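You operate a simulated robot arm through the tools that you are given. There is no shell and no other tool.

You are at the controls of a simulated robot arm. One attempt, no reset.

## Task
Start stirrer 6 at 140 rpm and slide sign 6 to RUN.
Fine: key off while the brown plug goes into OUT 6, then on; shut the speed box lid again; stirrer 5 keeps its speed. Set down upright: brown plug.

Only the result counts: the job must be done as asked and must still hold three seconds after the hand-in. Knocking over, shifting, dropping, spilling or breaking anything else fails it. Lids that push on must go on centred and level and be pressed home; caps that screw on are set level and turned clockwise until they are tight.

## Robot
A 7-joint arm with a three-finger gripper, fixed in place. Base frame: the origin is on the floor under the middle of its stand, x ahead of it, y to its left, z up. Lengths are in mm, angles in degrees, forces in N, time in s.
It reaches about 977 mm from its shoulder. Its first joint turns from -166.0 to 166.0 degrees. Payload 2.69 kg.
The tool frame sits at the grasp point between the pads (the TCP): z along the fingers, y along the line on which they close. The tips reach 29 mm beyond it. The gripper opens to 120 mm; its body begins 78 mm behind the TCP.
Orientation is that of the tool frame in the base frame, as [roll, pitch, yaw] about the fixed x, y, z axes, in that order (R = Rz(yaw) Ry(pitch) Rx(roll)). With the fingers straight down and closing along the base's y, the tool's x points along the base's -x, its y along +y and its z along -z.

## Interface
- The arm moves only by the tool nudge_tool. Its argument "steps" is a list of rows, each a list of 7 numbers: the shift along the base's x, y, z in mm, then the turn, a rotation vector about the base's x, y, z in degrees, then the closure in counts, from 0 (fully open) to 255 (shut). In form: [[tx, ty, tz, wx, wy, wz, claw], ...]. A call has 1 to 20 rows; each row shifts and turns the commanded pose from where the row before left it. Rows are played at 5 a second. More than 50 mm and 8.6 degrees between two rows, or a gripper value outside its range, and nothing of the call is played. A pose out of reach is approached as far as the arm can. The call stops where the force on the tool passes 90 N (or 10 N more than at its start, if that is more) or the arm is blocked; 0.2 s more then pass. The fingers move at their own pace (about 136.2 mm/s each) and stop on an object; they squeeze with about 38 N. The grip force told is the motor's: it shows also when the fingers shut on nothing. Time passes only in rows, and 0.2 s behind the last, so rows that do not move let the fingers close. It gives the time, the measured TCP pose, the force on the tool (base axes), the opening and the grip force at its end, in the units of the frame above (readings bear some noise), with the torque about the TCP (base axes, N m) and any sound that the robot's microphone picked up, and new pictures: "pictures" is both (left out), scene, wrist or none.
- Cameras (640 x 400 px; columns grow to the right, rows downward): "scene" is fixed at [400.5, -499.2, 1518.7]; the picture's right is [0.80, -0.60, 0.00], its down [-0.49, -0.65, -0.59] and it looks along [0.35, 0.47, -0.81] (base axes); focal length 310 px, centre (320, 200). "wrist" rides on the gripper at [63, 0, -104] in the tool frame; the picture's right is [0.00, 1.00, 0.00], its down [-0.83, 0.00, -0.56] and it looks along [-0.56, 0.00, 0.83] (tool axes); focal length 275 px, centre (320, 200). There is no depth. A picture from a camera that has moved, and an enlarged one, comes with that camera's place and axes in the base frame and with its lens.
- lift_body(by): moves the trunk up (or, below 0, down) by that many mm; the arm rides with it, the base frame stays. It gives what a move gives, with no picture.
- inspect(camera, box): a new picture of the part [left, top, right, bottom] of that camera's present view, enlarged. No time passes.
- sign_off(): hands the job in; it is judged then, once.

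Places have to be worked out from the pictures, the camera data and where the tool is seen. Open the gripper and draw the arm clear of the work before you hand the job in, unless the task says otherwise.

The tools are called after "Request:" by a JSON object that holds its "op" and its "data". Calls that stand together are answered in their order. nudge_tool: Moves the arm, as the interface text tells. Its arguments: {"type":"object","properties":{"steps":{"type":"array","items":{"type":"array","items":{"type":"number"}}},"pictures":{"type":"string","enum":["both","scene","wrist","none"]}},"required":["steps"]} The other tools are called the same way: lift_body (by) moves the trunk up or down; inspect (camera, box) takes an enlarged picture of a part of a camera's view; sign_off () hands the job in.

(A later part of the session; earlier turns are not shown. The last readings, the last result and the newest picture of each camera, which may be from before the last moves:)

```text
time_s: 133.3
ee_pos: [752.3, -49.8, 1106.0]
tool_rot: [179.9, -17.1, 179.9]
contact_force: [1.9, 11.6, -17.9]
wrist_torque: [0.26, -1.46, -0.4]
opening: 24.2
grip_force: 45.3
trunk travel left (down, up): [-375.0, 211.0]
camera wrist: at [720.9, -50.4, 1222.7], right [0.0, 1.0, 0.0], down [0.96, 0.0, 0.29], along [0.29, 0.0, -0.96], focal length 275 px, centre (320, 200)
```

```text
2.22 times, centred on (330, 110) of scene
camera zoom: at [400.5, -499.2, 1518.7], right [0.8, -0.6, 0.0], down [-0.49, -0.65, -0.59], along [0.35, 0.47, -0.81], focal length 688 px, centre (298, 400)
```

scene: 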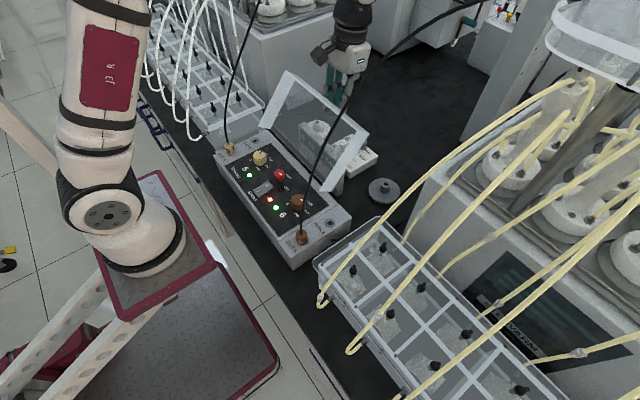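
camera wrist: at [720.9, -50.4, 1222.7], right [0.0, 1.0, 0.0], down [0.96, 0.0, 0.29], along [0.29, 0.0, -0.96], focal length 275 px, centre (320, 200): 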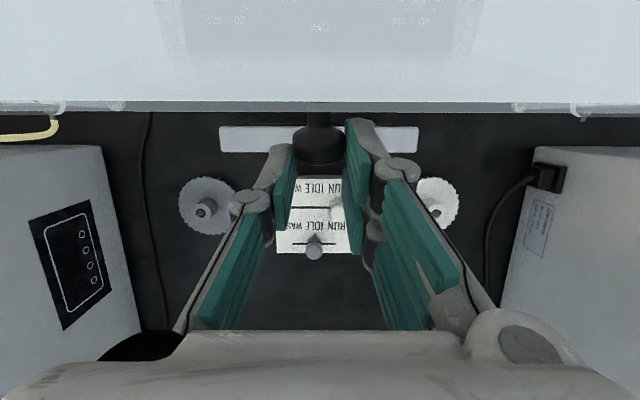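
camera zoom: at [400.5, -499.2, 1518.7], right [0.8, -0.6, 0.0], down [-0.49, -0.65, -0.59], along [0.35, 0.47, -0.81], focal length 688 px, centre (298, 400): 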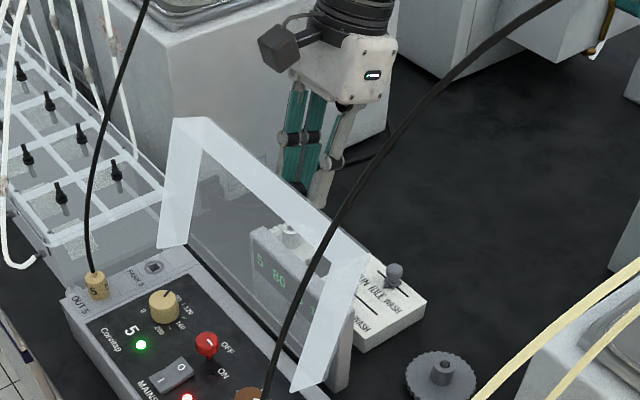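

The knob is held by its outer half on the thumb side – usable. I'll continue over the balance point toward 95°, keeping slightly lower.

Request:
{"op": "nudge_tool", "data": {"steps": [[-5.3, 0, 1.8, 0, 1.5, 0, 255], [-5.3, 0, 1.5, 0, 1.5, 0, 255], [-5.4, 0, 1.2, 0, 1.5, 0, 255], [-5.4, 0, 1.0, 0, 1.5, 0, 255], [0, 0, 0, 0, 0, 0, 255]], "pictures": "wrist"}}

Request:
{"op": "inspect", "data": {"camera": "wrist", "box": [240, 80, 400, 200]}}

```text
time_s: 134.5
ee_pos: [730.6, -49.6, 1113.3]
tool_rot: [179.9, -22.9, 179.9]
contact_force: [10.0, 9.4, 3.6]
wrist_torque: [0.23, -1.3, -0.38]
opening: 24.3
grip_force: 44.8
trunk travel left (down, up): [-375.0, 211.0]
camera wrist: at [711.7, -50.2, 1232.6], right [0.0, 1.0, 0.0], down [0.98, 0.0, 0.19], along [0.19, 0.0, -0.98], focal length 275 px, centre (320, 200)
```

wrist: 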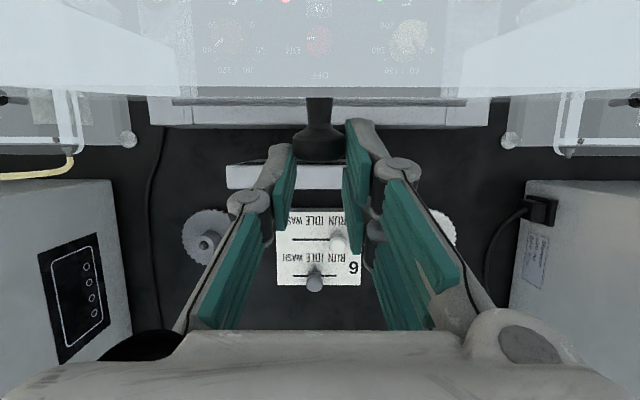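

```text
3.33 times, centred on (320, 140) of wrist
camera zoom: at [711.7, -50.2, 1232.6], right [0.0, 1.0, 0.0], down [0.98, 0.0, 0.19], along [0.19, 0.0, -0.98], focal length 918 px, centre (320, 400)
```

zoom: 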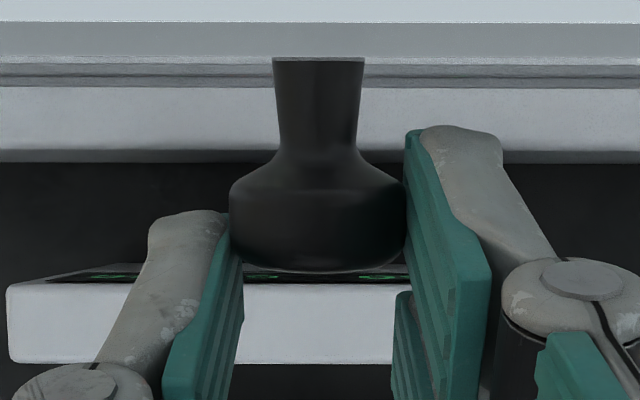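

Lid is about 95° and still held. Continuing to 85°.

Request:
{"op": "nudge_tool", "data": {"steps": [[-5.5, 0, 1.0, 0, 2, 0, 255], [-5.5, 0, 0.7, 0, 2, 0, 255], [-5.6, 0, 0.4, 0, 2, 0, 255], [-5.6, 0, 0.1, 0, 2, 0, 255], [0, 0, 0, 0, 0, 0, 255]], "pictures": "wrist"}}

Request:
{"op": "inspect", "data": {"camera": "wrist", "box": [240, 80, 400, 200]}}

```text
time_s: 135.7
ee_pos: [708.7, -49.8, 1114.2]
tool_rot: [179.9, -30.9, -180.0]
contact_force: [8.6, 12.5, -6.4]
wrist_torque: [0.26, -1.53, -0.37]
opening: 23.9
grip_force: 44.7
trunk travel left (down, up): [-375.0, 211.0]
camera wrist: at [705.7, -50.4, 1235.1], right [0.0, 1.0, 0.0], down [1.0, 0.0, 0.05], along [0.05, 0.0, -1.0], focal length 275 px, centre (320, 200)
```

wrist: 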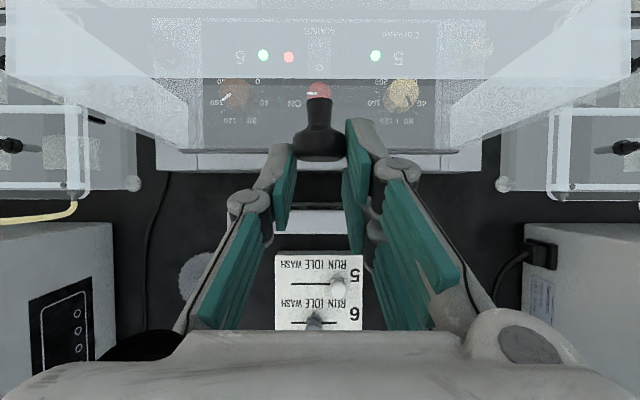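

```text
3.33 times, centred on (320, 140) of wrist
camera zoom: at [705.7, -50.4, 1235.1], right [0.0, 1.0, 0.0], down [1.0, 0.0, 0.05], along [0.05, 0.0, -1.0], focal length 918 px, centre (320, 400)
```

zoom: 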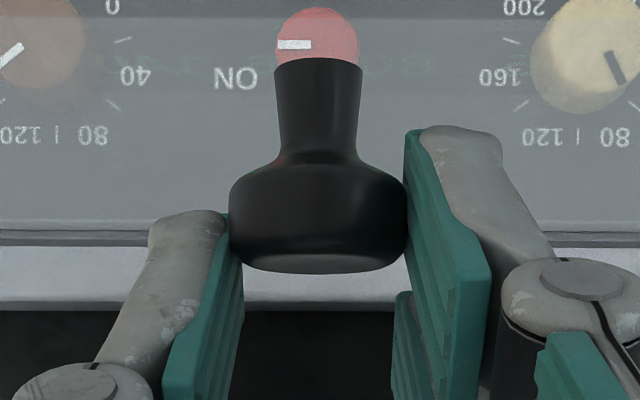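

Stable at about 84°. Continuing to 75°.

Request:
{"op": "nudge_tool", "data": {"steps": [[-5.6, 0, 0.0, 0, 2, 0, 255], [-5.7, 0, -0.3, 0, 2, 0, 255], [-5.7, 0, -0.6, 0, 2, 0, 255], [-5.8, 0, -0.9, 0, 2, 0, 255], [0, 0, 0, 0, 0, 0, 255]], "pictures": "wrist"}}

```text
time_s: 136.9
ee_pos: [686.9, -50.4, 1111.5]
tool_rot: [-180.0, -38.8, 180.0]
contact_force: [10.5, 8.2, -13.1]
wrist_torque: [0.07, -1.71, -0.27]
opening: 24.8
grip_force: 45.3
trunk travel left (down, up): [-375.0, 211.0]
camera wrist: at [700.4, -50.5, 1231.5], right [0.0, 1.0, 0.0], down [1.0, 0.0, -0.09], along [-0.09, 0.0, -1.0], focal length 275 px, centre (320, 200)
```

wrist: 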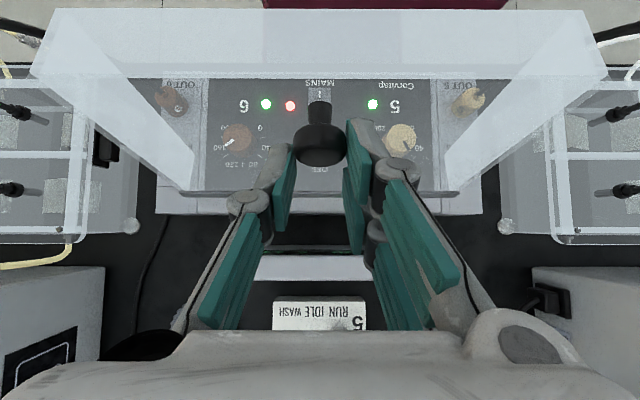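

Continuing smoothly: 75°→65°.

Request:
{"op": "nudge_tool", "data": {"steps": [[-5.7, 0, -1.3, 0, 1.8, 0, 255], [-5.8, 0, -1.6, 0, 1.8, 0, 255], [-5.8, 0, -1.9, 0, 1.7, 0, 255], [-5.8, 0, -2.2, 0, 1.7, 0, 255], [0, 0, 0, 0, 0, 0, 255]], "pictures": "wrist"}}

```text
time_s: 138.1
ee_pos: [662.4, -50.2, 1103.6]
tool_rot: [-179.9, -46.0, 179.8]
contact_force: [10.6, -7.6, -4.2]
wrist_torque: [-0.07, -1.35, 0.13]
opening: 24.8
grip_force: 45.4
trunk travel left (down, up): [-375.0, 211.0]
camera wrist: at [691.5, -50.4, 1222.0], right [0.0, 1.0, 0.0], down [0.98, 0.0, -0.21], along [-0.21, 0.0, -0.98], focal length 275 px, centre (320, 200)
```

wrist: 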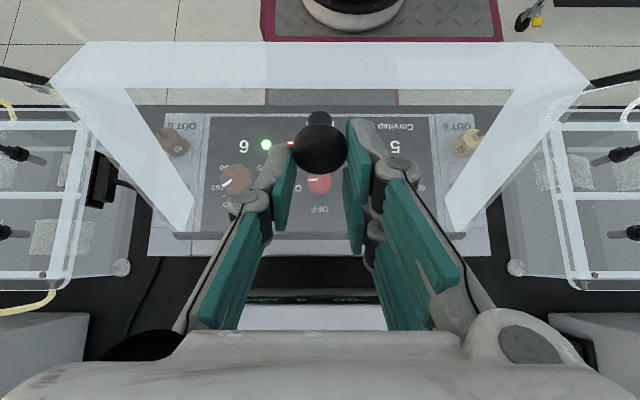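

Good at about 64°. I'll now hold the tilt at 46° and let the lid catch up to it (about 46°).

Request:
{"op": "nudge_tool", "data": {"steps": [[-6.9, 0, -2.2, 0, 0, 0, 255], [-6.9, 0, -2.6, 0, 0, 0, 255], [-6.9, 0, -2.9, 0, 0, 0, 255], [-6.6, 0, -3.3, 0, 0, 0, 255], [-6.5, 0, -3.6, 0, 0, 0, 255], [-6.3, 0, -3.9, 0, 0, 0, 255], [0, 0, 0, 0, 0, 0, 255]], "pictures": "wrist"}}

```text
time_s: 139.7
ee_pos: [623.4, -49.6, 1087.0]
tool_rot: [179.9, -45.9, 179.8]
contact_force: [9.8, -8.9, -1.2]
wrist_torque: [0.06, -1.31, 0.18]
opening: 24.9
grip_force: 44.9
trunk travel left (down, up): [-375.0, 211.0]
camera wrist: at [652.4, -50.6, 1204.6], right [0.0, 1.0, 0.0], down [0.98, 0.0, -0.21], along [-0.21, 0.0, -0.98], focal length 275 px, centre (320, 200)
```

wrist: 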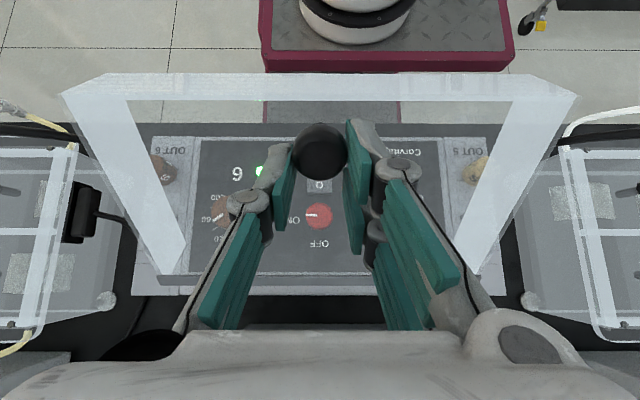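

Lid and tool are now aligned at about 46°. Lowering with both rotating together: 46°→28°.

Request:
{"op": "nudge_tool", "data": {"steps": [[-6.4, 0, -3.2, 0, -3, 0, 255], [-6.2, 0, -3.7, 0, -3, 0, 255], [-6.0, 0, -3.9, 0, -3, 0, 255], [-5.8, 0, -4.3, 0, -3, 0, 255], [-5.6, 0, -4.6, 0, -3, 0, 255], [-5.3, 0, -4.8, 0, -3, 0, 255], [0, 0, 0, 0, 0, 0, 255]], "pictures": "wrist"}}

```text
time_s: 141.3
ee_pos: [585.7, -50.0, 1062.0]
tool_rot: [180.0, -27.9, 179.9]
contact_force: [-2.5, -7.8, 9.6]
wrist_torque: [0.05, -0.72, 0.12]
opening: 24.6
grip_force: 44.7
trunk travel left (down, up): [-375.0, 211.0]
camera wrist: at [577.4, -50.6, 1182.8], right [0.0, 1.0, 0.0], down [0.99, 0.0, 0.1], along [0.1, 0.0, -0.99], focal length 275 px, centre (320, 200)
```

wrist: 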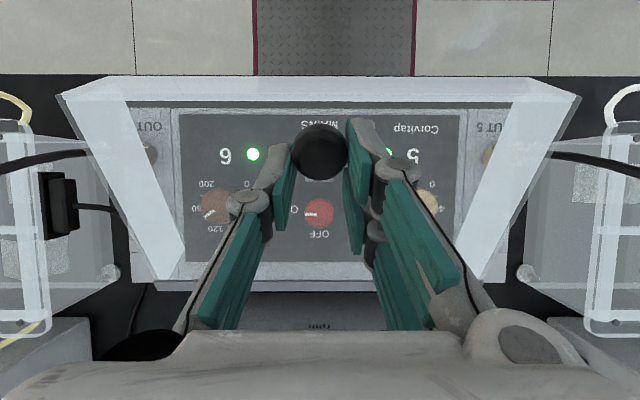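

Forces small, everything clear. Lowering from 28° to 10°.

Request:
{"op": "nudge_tool", "data": {"steps": [[-5.1, 0, -5.1, 0, -3, 0, 255], [-4.8, 0, -5.4, 0, -3, 0, 255], [-4.5, 0, -5.6, 0, -3, 0, 255], [-4.2, 0, -5.8, 0, -3, 0, 255], [-3.9, 0, -6.1, 0, -3, 0, 255], [-3.6, 0, -6.2, 0, -3, 0, 255], [0, 0, 0, 0, 0, 0, 255]], "pictures": "both"}}

Request:
{"op": "inspect", "data": {"camera": "scene", "box": [200, 110, 380, 280]}}

```text
time_s: 142.9
ee_pos: [560.9, -50.0, 1028.3]
tool_rot: [179.9, -9.9, 179.9]
contact_force: [-12.4, -6.7, 4.3]
wrist_torque: [-0.05, 0.09, 0.22]
opening: 24.7
grip_force: 44.9
trunk travel left (down, up): [-375.0, 211.0]
camera wrist: at [515.4, -50.6, 1141.9], right [0.0, 1.0, 0.0], down [0.91, 0.0, 0.4], along [0.4, 0.0, -0.91], focal length 275 px, centre (320, 200)
```

scene: 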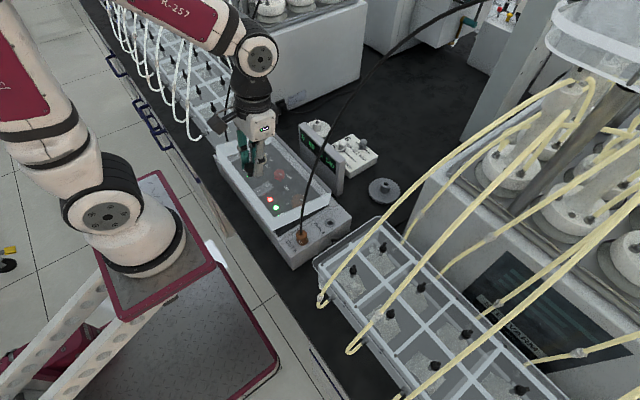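
wrist: 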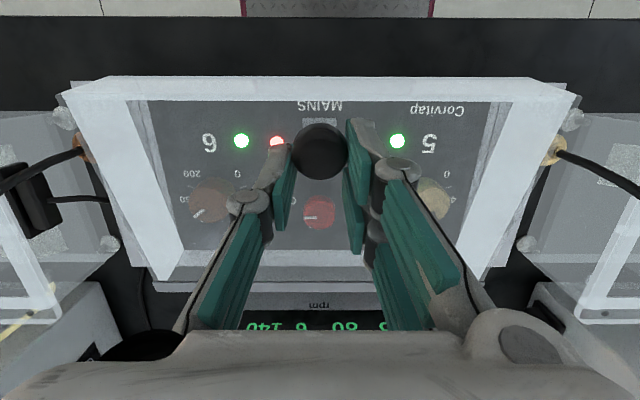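

```text
2.35 times, centred on (290, 195) of scene
camera zoom: at [400.5, -499.2, 1518.7], right [0.8, -0.6, 0.0], down [-0.49, -0.65, -0.59], along [0.35, 0.47, -0.81], focal length 729 px, centre (391, 212)
```

zoom: 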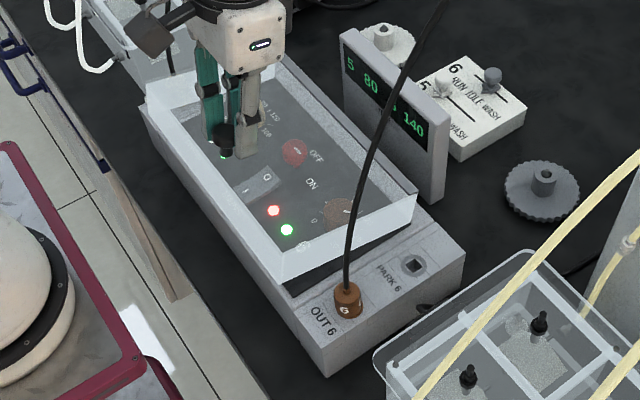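

Lid at about 10°, display still 80 / 140. Lowering the last 10° to closed.

Request:
{"op": "nudge_tool", "data": {"steps": [[-2.7, 0, -5.3, 0, -2.5, 0, 255], [-2.5, 0, -5.5, 0, -2.5, 0, 255], [-2.2, 0, -5.6, 0, -2.5, 0, 255], [-2.1, 0, -5.6, 0, -2.4, 0, 255], [0, 0, 0, 0, 0, 0, 255]], "pictures": "both"}}

Request:
{"op": "inspect", "data": {"camera": "scene", "box": [200, 110, 380, 280]}}

```text
time_s: 144.1
ee_pos: [553.7, -49.7, 1007.9]
tool_rot: [180.0, 0.1, 179.9]
contact_force: [-7.9, -0.7, 8.5]
wrist_torque: [0.07, -0.79, -0.02]
opening: 24.4
grip_force: 45.2
trunk travel left (down, up): [-375.0, 211.0]
camera wrist: at [487.6, -50.5, 1110.8], right [0.0, 1.0, 0.0], down [0.83, 0.0, 0.56], along [0.56, 0.0, -0.83], focal length 275 px, centre (320, 200)
```

scene: 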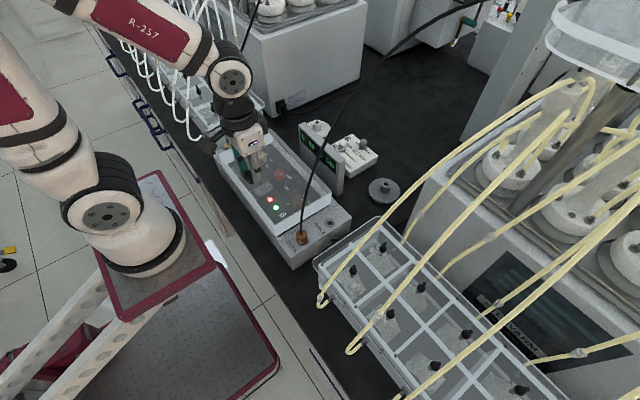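
wrist: 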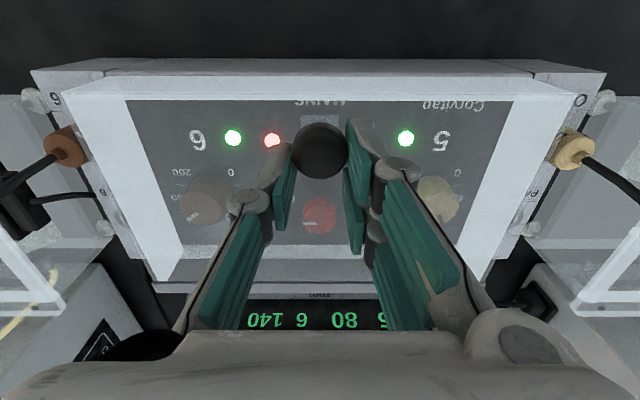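

```text
2.35 times, centred on (290, 195) of scene
camera zoom: at [400.5, -499.2, 1518.7], right [0.8, -0.6, 0.0], down [-0.49, -0.65, -0.59], along [0.35, 0.47, -0.81], focal length 729 px, centre (391, 212)
```

zoom: 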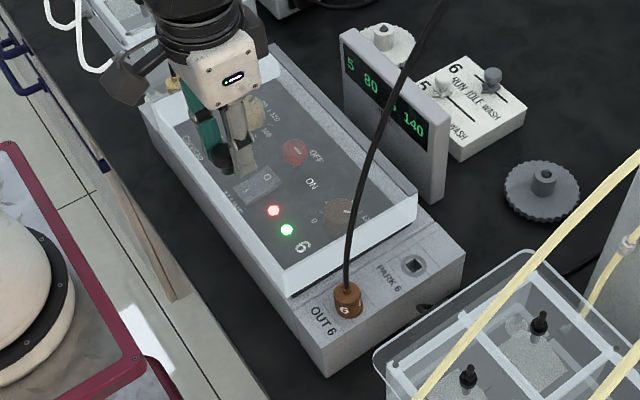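

Nearly shut. I'll press down a few more millimetres until I feel it seat.

Request:
{"op": "nudge_tool", "data": {"steps": [[-0.5, 0, -2, 0, 0, 0, 255], [-0.3, 0, -2, 0, 0, 0, 255], [0, 0, -2, 0, 0, 0, 255], [0, 0, 0, 0, 0, 0, 255]], "pictures": "wrist"}}

Request:
{"op": "inspect", "data": {"camera": "scene", "box": [200, 110, 380, 280]}}

```text
time_s: 145.1
ee_pos: [552.8, -50.3, 1000.9]
tool_rot: [180.0, 0.2, 179.9]
contact_force: [10.7, 4.9, 28.9]
wrist_torque: [0.08, -0.05, -0.06]
opening: 24.5
grip_force: 45.2
trunk travel left (down, up): [-375.0, 211.0]
camera wrist: at [487.4, -50.4, 1104.3], right [0.0, 1.0, 0.0], down [0.83, 0.0, 0.56], along [0.56, 0.0, -0.83], focal length 275 px, centre (320, 200)
```

wrist: 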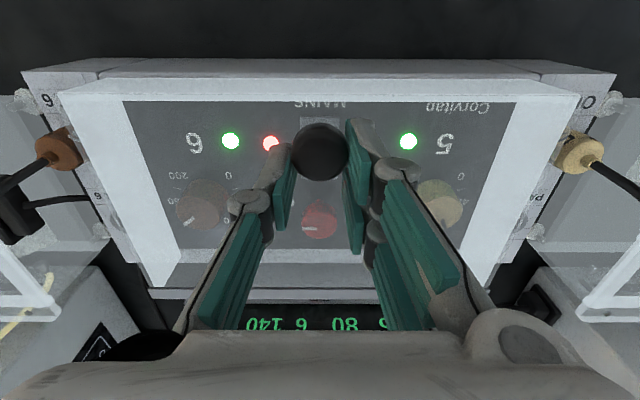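

```text
2.35 times, centred on (290, 195) of scene
camera zoom: at [400.5, -499.2, 1518.7], right [0.8, -0.6, 0.0], down [-0.49, -0.65, -0.59], along [0.35, 0.47, -0.81], focal length 729 px, centre (391, 212)
```

zoom: 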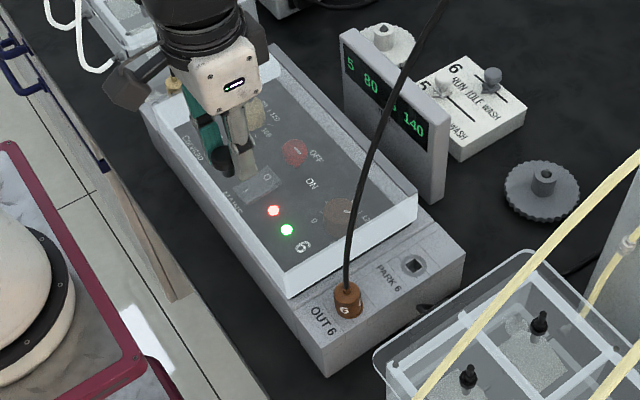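

The lid is seated (29 N pressing). I'll open the fingers and rise well clear.

Request:
{"op": "nudge_tool", "data": {"steps": [[0, 0, 1, 0, 0, 0, 255], [0, 0, 0, 0, 0, 0, 190], [0, 0, 0, 0, 0, 0, 128], [0, 0, 30, 0, 0, 0, 100], [0, 0, 40, 0, 0, 0, 60], [0, 0, 45, 0, 0, 0, 60], [0, 0, 45, 0, 0, 0, 60], [0, 0, 0, 0, 0, 0, 60]], "pictures": "both"}}

Request:
{"op": "inspect", "data": {"camera": "scene", "box": [200, 100, 400, 280]}}

Request:
{"op": "inspect", "data": {"camera": "scene", "box": [300, 110, 400, 190]}}

```text
time_s: 146.9
ee_pos: [550.5, -50.9, 1160.5]
tool_rot: [180.0, -0.1, 180.0]
contact_force: [0.2, 0.0, -0.7]
wrist_torque: [-0.01, 0.01, 0.0]
opening: 91.8
grip_force: 0.1
trunk travel left (down, up): [-375.0, 211.0]
camera wrist: at [486.1, -51.2, 1263.4], right [0.0, 1.0, 0.0], down [0.83, 0.0, 0.56], along [0.56, 0.0, -0.83], focal length 275 px, centre (320, 200)
```

scene: 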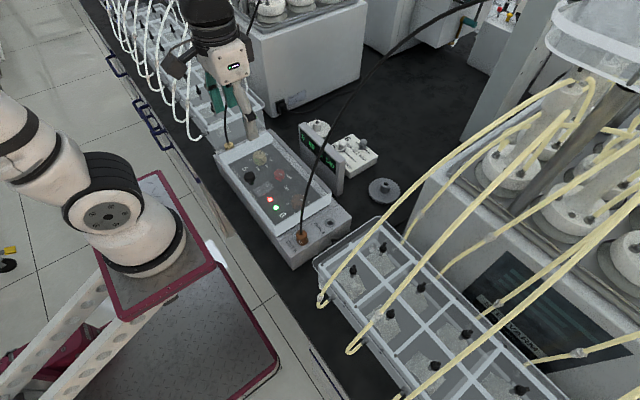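
wrist: 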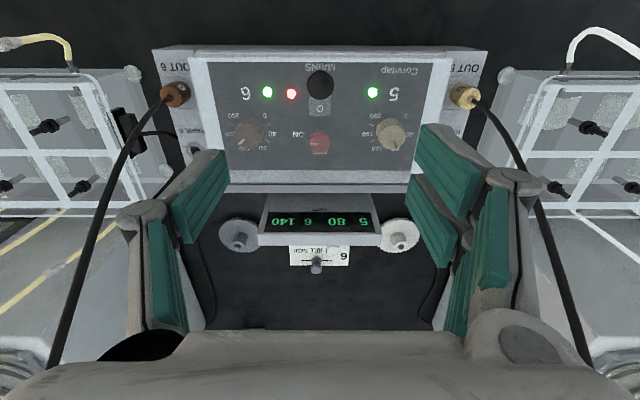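

```text
2.22 times, centred on (300, 190) of scene
camera zoom: at [400.5, -499.2, 1518.7], right [0.8, -0.6, 0.0], down [-0.49, -0.65, -0.59], along [0.35, 0.47, -0.81], focal length 688 px, centre (364, 222)
```

zoom: 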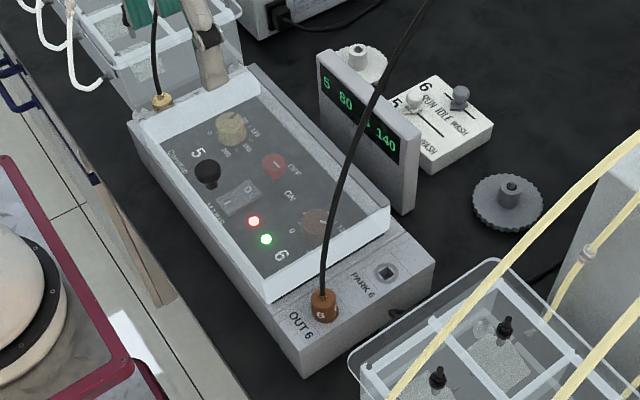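

```text
5.00 times, centred on (350, 150) of scene
camera zoom: at [400.5, -499.2, 1518.7], right [0.8, -0.6, 0.0], down [-0.49, -0.65, -0.59], along [0.35, 0.47, -0.81], focal length 1549 px, centre (170, 450)
```

zoom: 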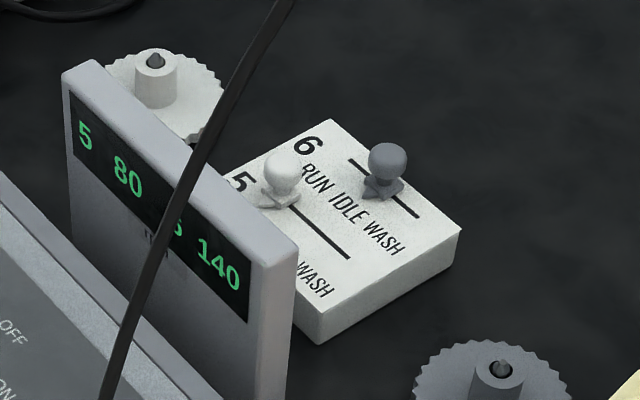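

Lid shut, plug 6 seated, display 80 / 140. Now the sign: slider 6's ball knob is at about (884, -57, top 911), sign top at z≈888, and RUN is at y≈-28.5 (where slider 5 sits). I'll move over there high, tilting back 18°.

Request:
{"op": "nudge_tool", "data": {"steps": [[42, -1, -8, 0, -2.6, 0, 128], [42, -1, -8, 0, -2.6, 0, 128], [42, -1, -8, 0, -2.6, 0, 128], [42, -1, -8, 0, -2.6, 0, 128], [42, -1, -8, 0, -2.6, 0, 128], [42, -1, -8, 0, -2.5, 0, 128], [42, -1, -10, 0, -2.5, 0, 128], [0, 0, 0, 0, 0, 0, 128]], "pictures": "both"}}

Request:
{"op": "inspect", "data": {"camera": "wrist", "box": [200, 80, 440, 260]}}

```text
time_s: 148.7
ee_pos: [843.6, -58.4, 1105.5]
tool_rot: [179.9, 18.2, 179.8]
contact_force: [0.1, -0.4, -0.1]
wrist_torque: [-0.01, 0.0, 0.0]
opening: 59.7
grip_force: 0.0
trunk travel left (down, up): [-375.0, 211.0]
camera wrist: at [750.2, -58.2, 1183.9], right [0.0, 1.0, 0.0], down [0.62, 0.0, 0.79], along [0.79, 0.0, -0.62], focal length 275 px, centre (320, 200)
```

scene: 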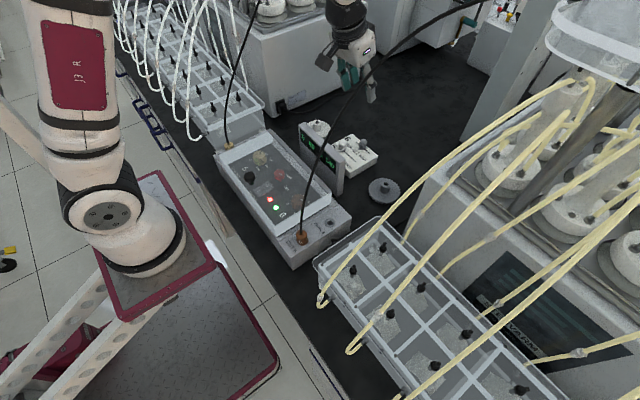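
wrist: 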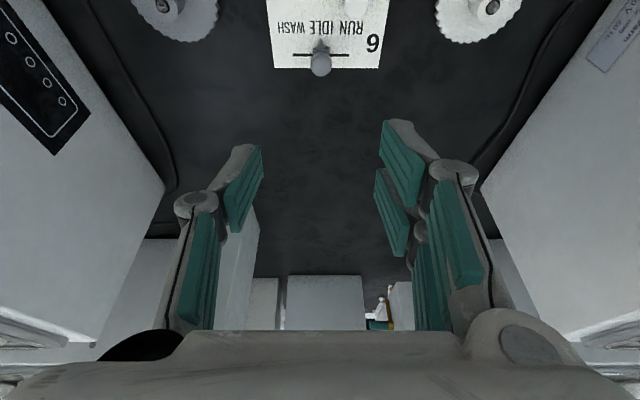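

```text
2.22 times, centred on (320, 170) of wrist
camera zoom: at [750.2, -58.2, 1183.9], right [0.0, 1.0, 0.0], down [0.62, 0.0, 0.79], along [0.79, 0.0, -0.62], focal length 612 px, centre (320, 267)
```

zoom: 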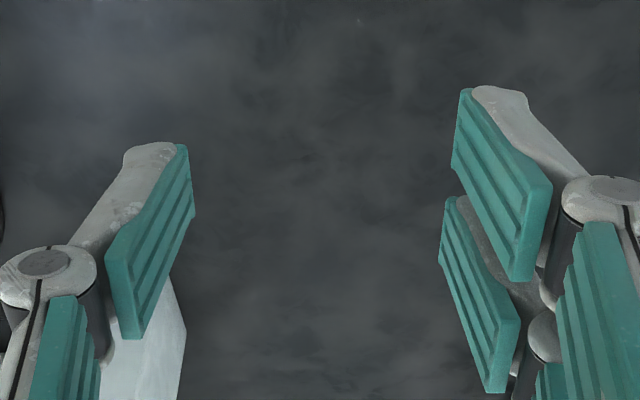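

Slider 6's knob is at (884.5, -58, ~901). Descending to about 60 mm short of it.

Request:
{"op": "nudge_tool", "data": {"steps": [[4, 0, -35, 0, 0, 0, 128], [4, 0, -35, 0, 0, 0, 128], [4, 0, -30, 0, 0, 0, 128], [1.7, 0, -15, 0, 0, 0, 128], [0, 0, 0, 0, 0, 0, 128]], "pictures": "both"}}

Request:
{"op": "inspect", "data": {"camera": "wrist", "box": [220, 40, 420, 200]}}

Request:
{"op": "inspect", "data": {"camera": "scene", "box": [290, 80, 410, 190]}}

```text
time_s: 149.9
ee_pos: [857.8, -57.8, 987.9]
tool_rot: [179.8, 18.0, 179.9]
contact_force: [-0.1, 0.6, -1.1]
wrist_torque: [0.0, -0.01, -0.03]
opening: 59.7
grip_force: 0.0
trunk travel left (down, up): [-375.0, 211.0]
camera wrist: at [763.7, -58.4, 1067.3], right [0.0, 1.0, 0.0], down [0.62, 0.0, 0.79], along [0.79, 0.0, -0.62], focal length 275 px, centre (320, 200)
```

scene: 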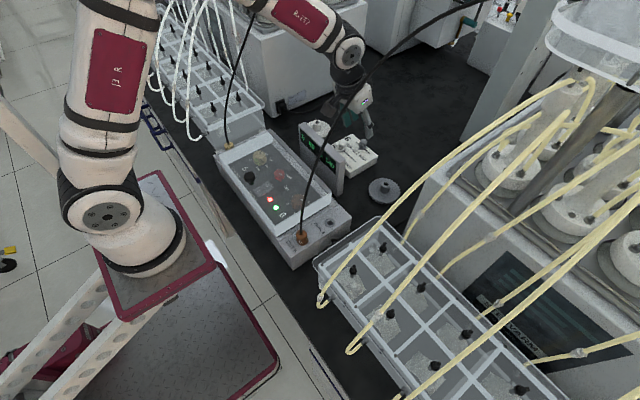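
wrist: 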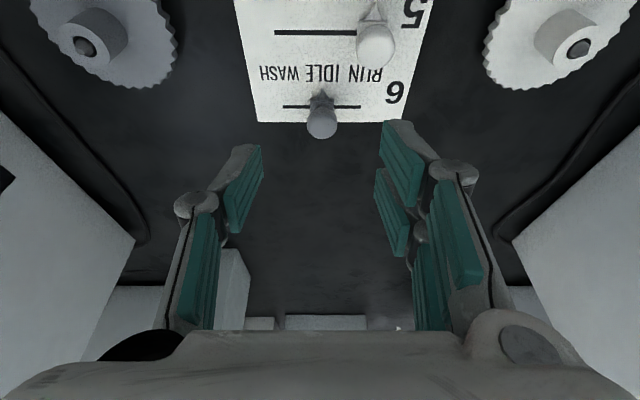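

```text
2.50 times, centred on (320, 120) of wrist
camera zoom: at [763.7, -58.4, 1067.3], right [0.0, 1.0, 0.0], down [0.62, 0.0, 0.79], along [0.79, 0.0, -0.62], focal length 688 px, centre (320, 400)
```

zoom: 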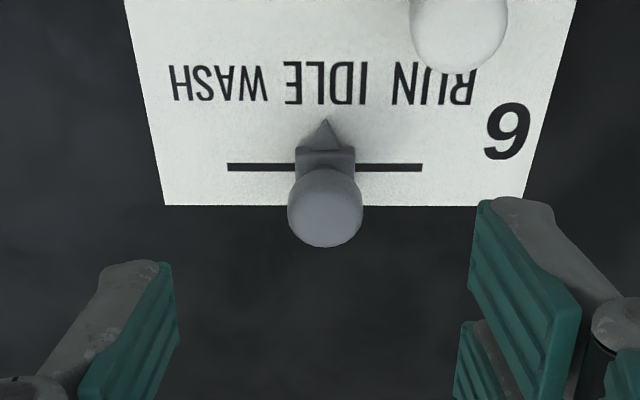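

```text
3.64 times, centred on (350, 135) of scene
camera zoom: at [400.5, -499.2, 1518.7], right [0.8, -0.6, 0.0], down [-0.49, -0.65, -0.59], along [0.35, 0.47, -0.81], focal length 1126 px, centre (211, 436)
```

zoom: 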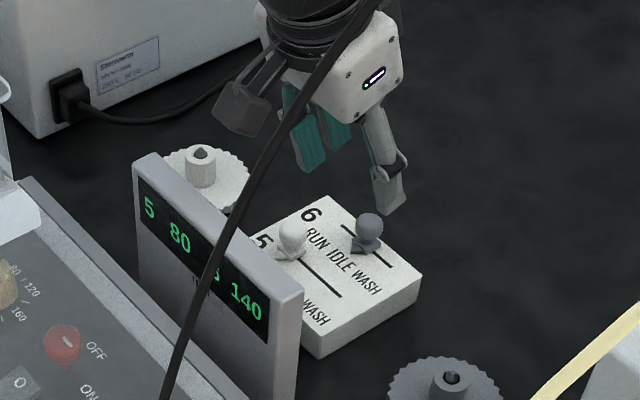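

Clear view: slider 6's ball is at (884.5, -57, 903), about 22 mm across, and its slot end (RUN) is about 29 mm toward +y. I'll slide in around the ball.

Request:
{"op": "nudge_tool", "data": {"steps": [[7, 0.5, -20, 0, 0, 0, 128], [7, 0.5, -18, 0, 0, 0, 128], [3, 0.4, -10, 0, 0, 0, 150], [2.4, 0, -7, 0, 0, 0, 150], [0, 0, 0, 0, 0, 0, 150]], "pictures": "both"}}

Request:
{"op": "inspect", "data": {"camera": "wrist", "box": [220, 80, 420, 240]}}

Request:
{"op": "inspect", "data": {"camera": "scene", "box": [300, 90, 400, 190]}}

```text
time_s: 151.1
ee_pos: [878.4, -54.5, 933.0]
tool_rot: [179.9, 18.0, 179.9]
contact_force: [-0.7, 0.7, 0.3]
wrist_torque: [0.0, -0.01, -0.03]
opening: 49.5
grip_force: 0.1
trunk travel left (down, up): [-375.0, 211.0]
camera wrist: at [784.3, -55.6, 1012.0], right [0.0, 1.0, 0.0], down [0.62, 0.0, 0.79], along [0.79, 0.0, -0.62], focal length 275 px, centre (320, 200)
```

scene: 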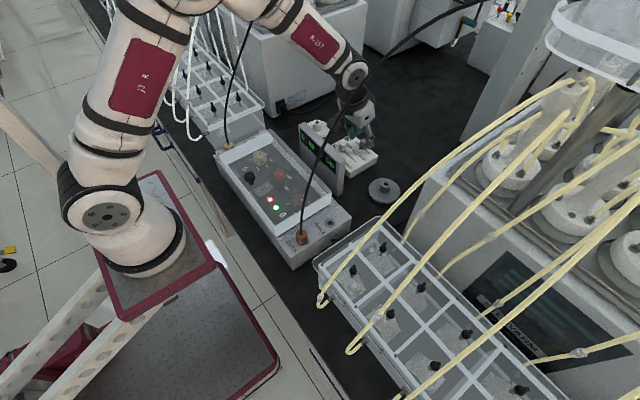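
wrist: 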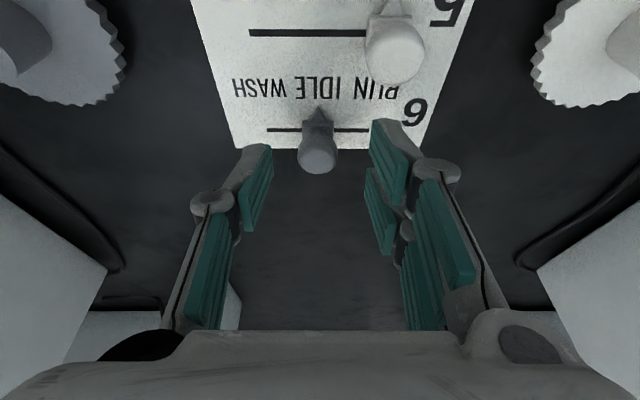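

```text
2.50 times, centred on (320, 160) of wrist
camera zoom: at [784.3, -55.6, 1012.0], right [0.0, 1.0, 0.0], down [0.62, 0.0, 0.79], along [0.79, 0.0, -0.62], focal length 688 px, centre (320, 300)
```

zoom: 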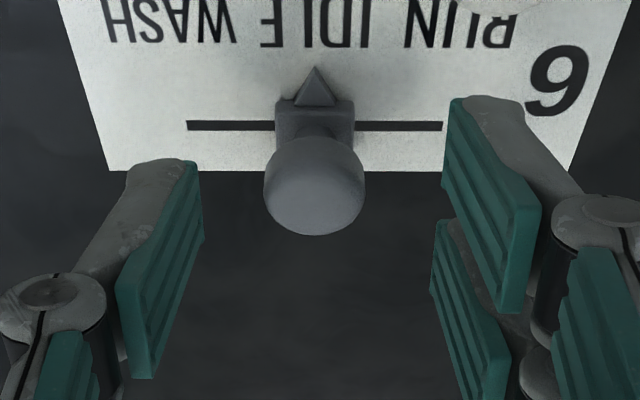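

```text
4.00 times, centred on (350, 140) of scene
camera zoom: at [400.5, -499.2, 1518.7], right [0.8, -0.6, 0.0], down [-0.49, -0.65, -0.59], along [0.35, 0.47, -0.81], focal length 1239 px, centre (200, 440)
```

zoom: 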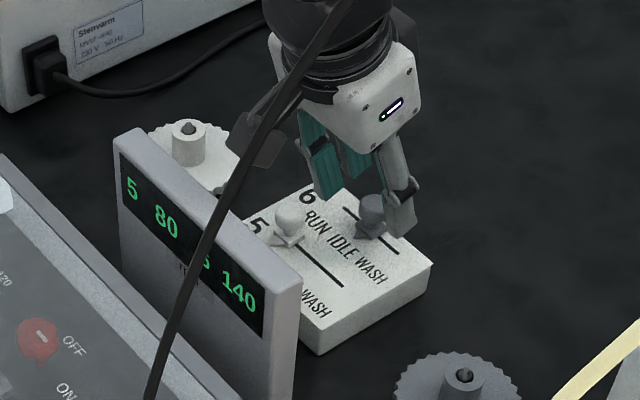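

The ball is centred between the pads. Closing on it.

Request:
{"op": "nudge_tool", "data": {"steps": [[0, -0.8, 0, 0, 0, 0, 190], [0, 0, 0, 0, 0, 0, 255], [0, 0, 0, 0, 0, 0, 255], [0, 0, 0, 0, 0, 0, 255]], "pictures": "wrist"}}

Request:
{"op": "inspect", "data": {"camera": "wrist", "box": [220, 80, 420, 240]}}

```text
time_s: 152.1
ee_pos: [878.1, -56.2, 933.2]
tool_rot: [-180.0, 18.1, 179.9]
contact_force: [-2.7, -0.5, 9.4]
wrist_torque: [-0.03, 0.05, -0.01]
opening: 6.1
grip_force: 28.7
trunk travel left (down, up): [-375.0, 211.0]
camera wrist: at [784.1, -56.2, 1012.4], right [0.0, 1.0, 0.0], down [0.62, 0.0, 0.79], along [0.79, 0.0, -0.62], focal length 275 px, centre (320, 200)
```

wrist: 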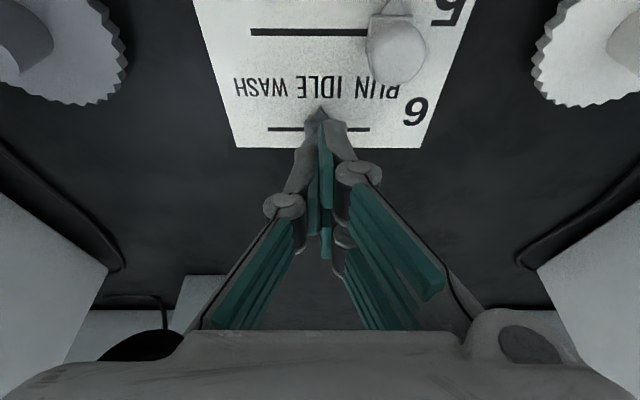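

```text
2.50 times, centred on (320, 160) of wrist
camera zoom: at [784.1, -56.2, 1012.4], right [0.0, 1.0, 0.0], down [0.62, 0.0, 0.79], along [0.79, 0.0, -0.62], focal length 688 px, centre (320, 300)
```

zoom: 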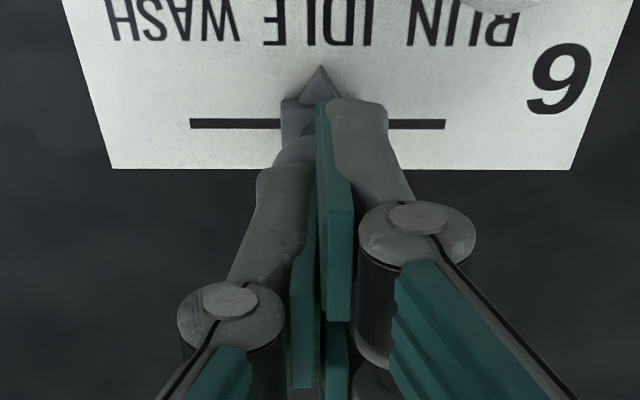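

The fingers closed above the ball (its equator was right at the tips), so they slid over it; nothing moved. I'll reopen, lower 7 mm and close again.

Request:
{"op": "nudge_tool", "data": {"steps": [[0, 0, 3, 0, 0, 0, 200], [0, 0, 0, 0, 0, 0, 150], [0, 0, 0, 0, 0, 0, 150], [1, 0, -5, 0, 0, 0, 150], [1, 0, -4, 0, 0, 0, 150], [0, 0, 0, 0, 0, 0, 150]], "pictures": "wrist"}}

Request:
{"op": "inspect", "data": {"camera": "wrist", "box": [220, 80, 420, 240]}}

```text
time_s: 153.5
ee_pos: [880.9, -56.5, 927.0]
tool_rot: [180.0, 17.9, 179.9]
contact_force: [0.5, 0.3, -0.4]
wrist_torque: [-0.02, 0.02, -0.01]
opening: 49.5
grip_force: 0.2
trunk travel left (down, up): [-375.0, 211.0]
camera wrist: at [786.3, -56.7, 1005.9], right [0.0, 1.0, 0.0], down [0.62, 0.0, 0.79], along [0.79, 0.0, -0.62], focal length 275 px, centre (320, 200)
```

wrist: 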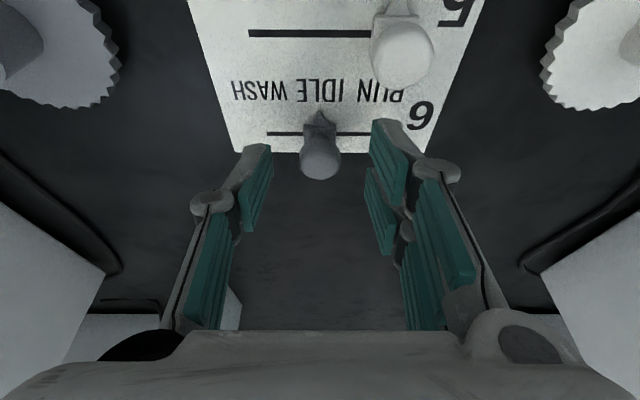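

```text
2.50 times, centred on (320, 160) of wrist
camera zoom: at [786.3, -56.7, 1005.9], right [0.0, 1.0, 0.0], down [0.62, 0.0, 0.79], along [0.79, 0.0, -0.62], focal length 688 px, centre (320, 300)
```

zoom: 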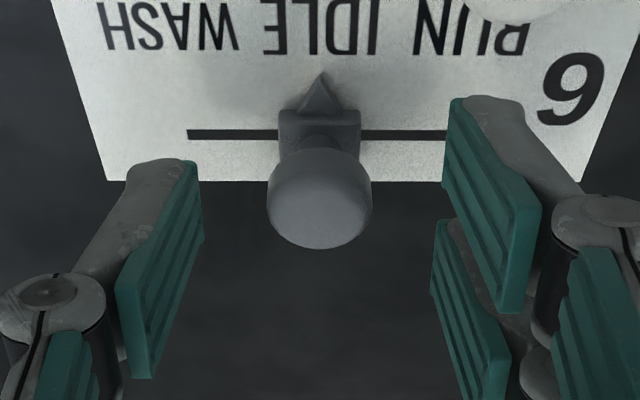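

Now the ball's centre is about 6 mm above the tips and centred. Closing.

Request:
{"op": "nudge_tool", "data": {"steps": [[0, 0, 0, 0, 0, 0, 190], [0, 0, 0, 0, 0, 0, 230], [0, 0, 0, 0, 0, 0, 255], [0, 0, 0, 0, 0, 0, 255]], "pictures": "wrist"}}

Request:
{"op": "inspect", "data": {"camera": "wrist", "box": [220, 80, 420, 240]}}

```text
time_s: 154.5
ee_pos: [880.5, -55.9, 928.1]
tool_rot: [179.9, 18.0, 179.9]
contact_force: [-1.1, -0.4, 1.4]
wrist_torque: [0.08, 0.04, -0.03]
opening: 19.6
grip_force: 44.8
trunk travel left (down, up): [-375.0, 211.0]
camera wrist: at [786.1, -56.6, 1006.0], right [0.0, 1.0, 0.0], down [0.62, 0.0, 0.79], along [0.79, 0.0, -0.62], focal length 275 px, centre (320, 200)
```

wrist: 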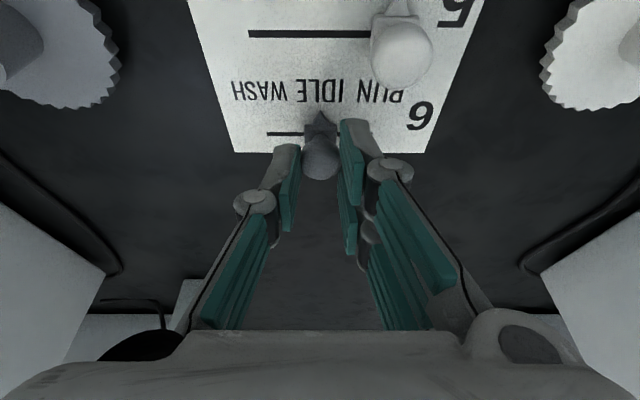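

```text
2.50 times, centred on (320, 160) of wrist
camera zoom: at [786.1, -56.6, 1006.0], right [0.0, 1.0, 0.0], down [0.62, 0.0, 0.79], along [0.79, 0.0, -0.62], focal length 688 px, centre (320, 300)
```

zoom: 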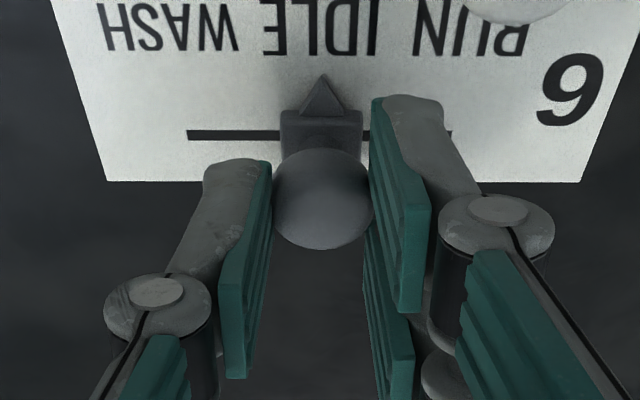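

Ball gripped. I'll slide it +y a first 10 mm and confirm that only the slider moves, not the sign block.

Request:
{"op": "nudge_tool", "data": {"steps": [[0, 3, 0, 0, 0, 0, 255], [0, 3.5, 0, 0, 0, 0, 255], [0, 3.5, 0, 0, 0, 0, 255], [0, 0, 0, 0, 0, 0, 255]], "pictures": "wrist"}}

Request:
{"op": "inspect", "data": {"camera": "scene", "box": [300, 90, 400, 190]}}

```text
time_s: 155.5
ee_pos: [880.6, -47.7, 926.2]
tool_rot: [179.9, 17.9, 179.9]
contact_force: [-9.6, -0.3, 0.9]
wrist_torque: [0.11, 0.15, -0.05]
opening: 19.5
grip_force: 44.2
trunk travel left (down, up): [-375.0, 211.0]
camera wrist: at [786.2, -47.6, 1006.3], right [0.0, 1.0, 0.0], down [0.62, 0.0, 0.78], along [0.78, 0.0, -0.62], focal length 275 px, centre (320, 200)
```

wrist: 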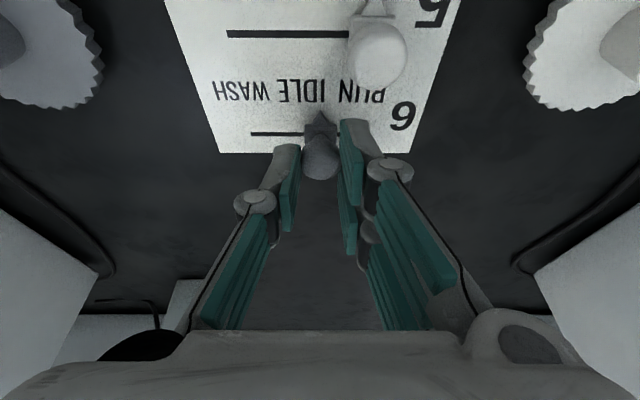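

```text
4.00 times, centred on (350, 140) of scene
camera zoom: at [400.5, -499.2, 1518.7], right [0.8, -0.6, 0.0], down [-0.49, -0.65, -0.59], along [0.35, 0.47, -0.81], focal length 1239 px, centre (200, 440)
```

zoom: 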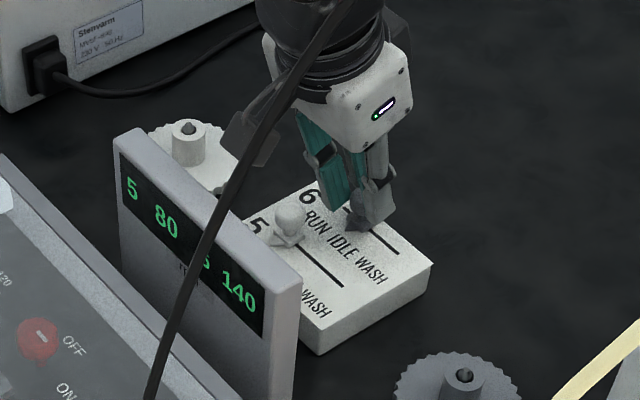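

The slider moves freely and the sign stays put. Continuing another 19 mm toward RUN.

Request:
{"op": "nudge_tool", "data": {"steps": [[0, 4, 0, 0, 0, 0, 255], [0, 4, 0, 0, 0, 0, 255], [0, 4, 0, 0, 0, 0, 255], [0, 4, 0, 0, 0, 0, 255], [0, 3, 0, 0, 0, 0, 255], [0, 0, 0, 0, 0, 0, 255]], "pictures": "both"}}

Request:
{"op": "inspect", "data": {"camera": "wrist", "box": [200, 0, 440, 200]}}

Request:
{"op": "inspect", "data": {"camera": "scene", "box": [300, 90, 400, 190]}}

```text
time_s: 156.9
ee_pos: [879.9, -26.4, 927.6]
tool_rot: [179.9, 18.0, 179.9]
contact_force: [-14.3, 0.5, -2.6]
wrist_torque: [0.15, 0.29, -0.03]
opening: 19.2
grip_force: 44.7
trunk travel left (down, up): [-375.0, 211.0]
camera wrist: at [786.0, -27.4, 1006.3], right [0.0, 1.0, 0.0], down [0.62, 0.0, 0.78], along [0.78, 0.0, -0.62], focal length 275 px, centre (320, 200)
```

scene: 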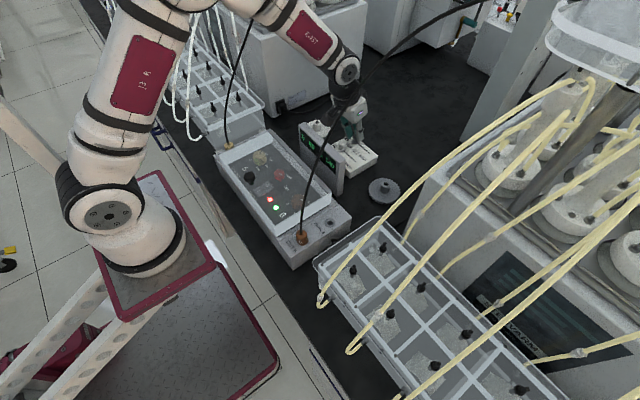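
wrist: 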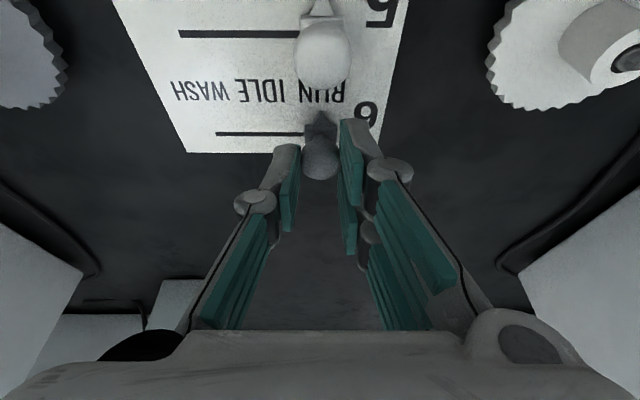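

```text
2.00 times, centred on (320, 100) of wrist
camera zoom: at [786.0, -27.4, 1006.3], right [0.0, 1.0, 0.0], down [0.62, 0.0, 0.78], along [0.78, 0.0, -0.62], focal length 551 px, centre (320, 400)
```

zoom: 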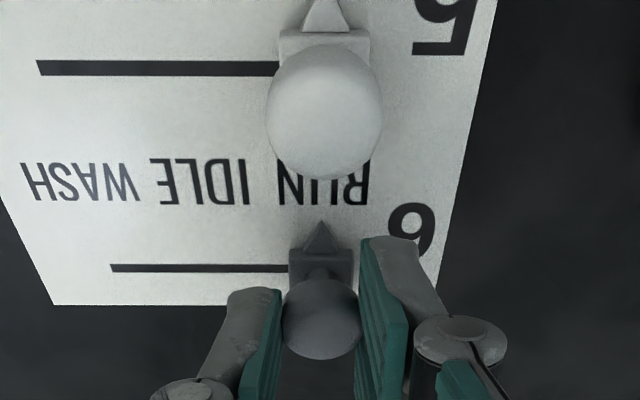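

```text
4.00 times, centred on (350, 140) of scene
camera zoom: at [400.5, -499.2, 1518.7], right [0.8, -0.6, 0.0], down [-0.49, -0.65, -0.59], along [0.35, 0.47, -0.81], focal length 1239 px, centre (200, 440)
```

zoom: 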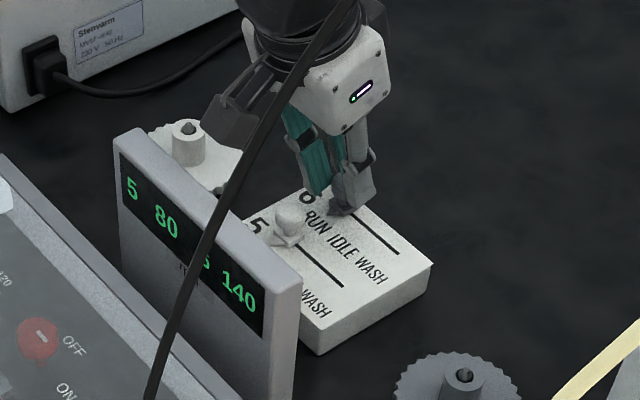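

Slider 6 now lines up with slider 5 under RUN. I'll unload the small x force, open, and back out along the finger direction.

Request:
{"op": "nudge_tool", "data": {"steps": [[-1.2, 0, 0, 0, 0, 0, 255], [0, 0, 0, 0, 0, 0, 215], [0, 0, 0, 0, 0, 0, 180], [0, 0, 0, 0, 0, 0, 150], [-5, 0, 15, 0, 0, 0, 150], [-8, 0, 24, 0, 0, 0, 150], [-12, 0, 36, 0, 0, 0, 150], [-10, 0, 40, 0, 0, 0, 150], [0, 0, 0, 0, 0, 0, 150]], "pictures": "both"}}

Request:
{"op": "inspect", "data": {"camera": "wrist", "box": [200, 0, 440, 160]}}

Request:
{"op": "inspect", "data": {"camera": "scene", "box": [300, 90, 400, 190]}}

```text
time_s: 158.9
ee_pos: [845.0, -27.7, 1041.7]
tool_rot: [179.9, 17.9, -180.0]
contact_force: [0.2, 0.4, -0.2]
wrist_torque: [0.03, 0.01, -0.01]
opening: 49.5
grip_force: 0.0
trunk travel left (down, up): [-375.0, 211.0]
camera wrist: at [751.1, -27.6, 1121.1], right [0.0, 1.0, 0.0], down [0.62, 0.0, 0.79], along [0.79, 0.0, -0.62], focal length 275 px, centre (320, 200)
```

scene: 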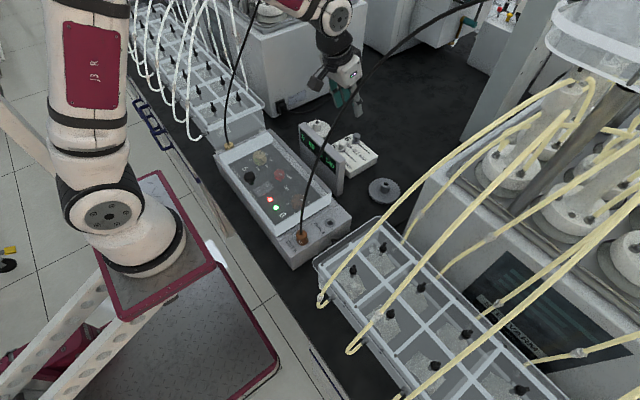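
wrist: 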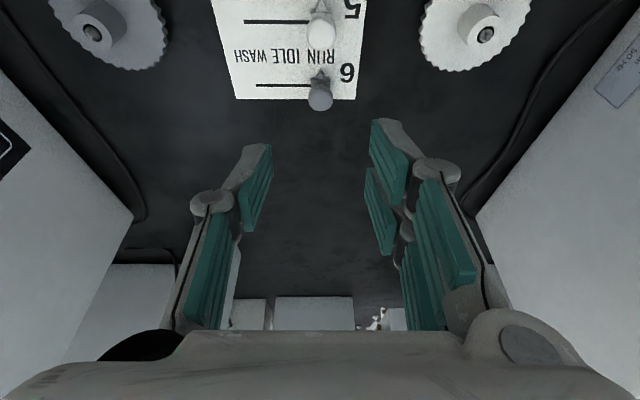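

```text
2.50 times, centred on (320, 80) of wrist
camera zoom: at [751.1, -27.6, 1121.1], right [0.0, 1.0, 0.0], down [0.62, 0.0, 0.79], along [0.79, 0.0, -0.62], focal length 688 px, centre (320, 500)
```

zoom: 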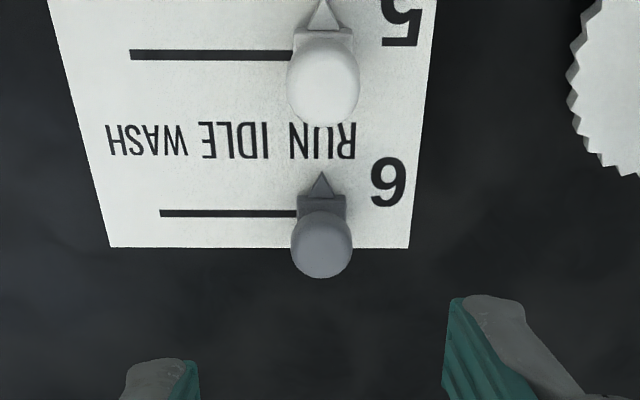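

```text
4.00 times, centred on (350, 140) of scene
camera zoom: at [400.5, -499.2, 1518.7], right [0.8, -0.6, 0.0], down [-0.49, -0.65, -0.59], along [0.35, 0.47, -0.81], focal length 1239 px, centre (200, 440)
```

zoom: 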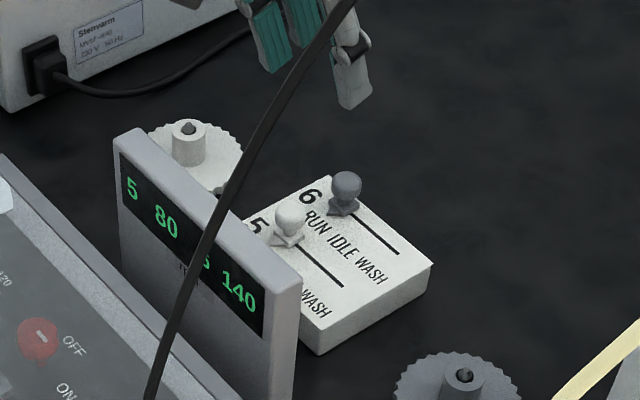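

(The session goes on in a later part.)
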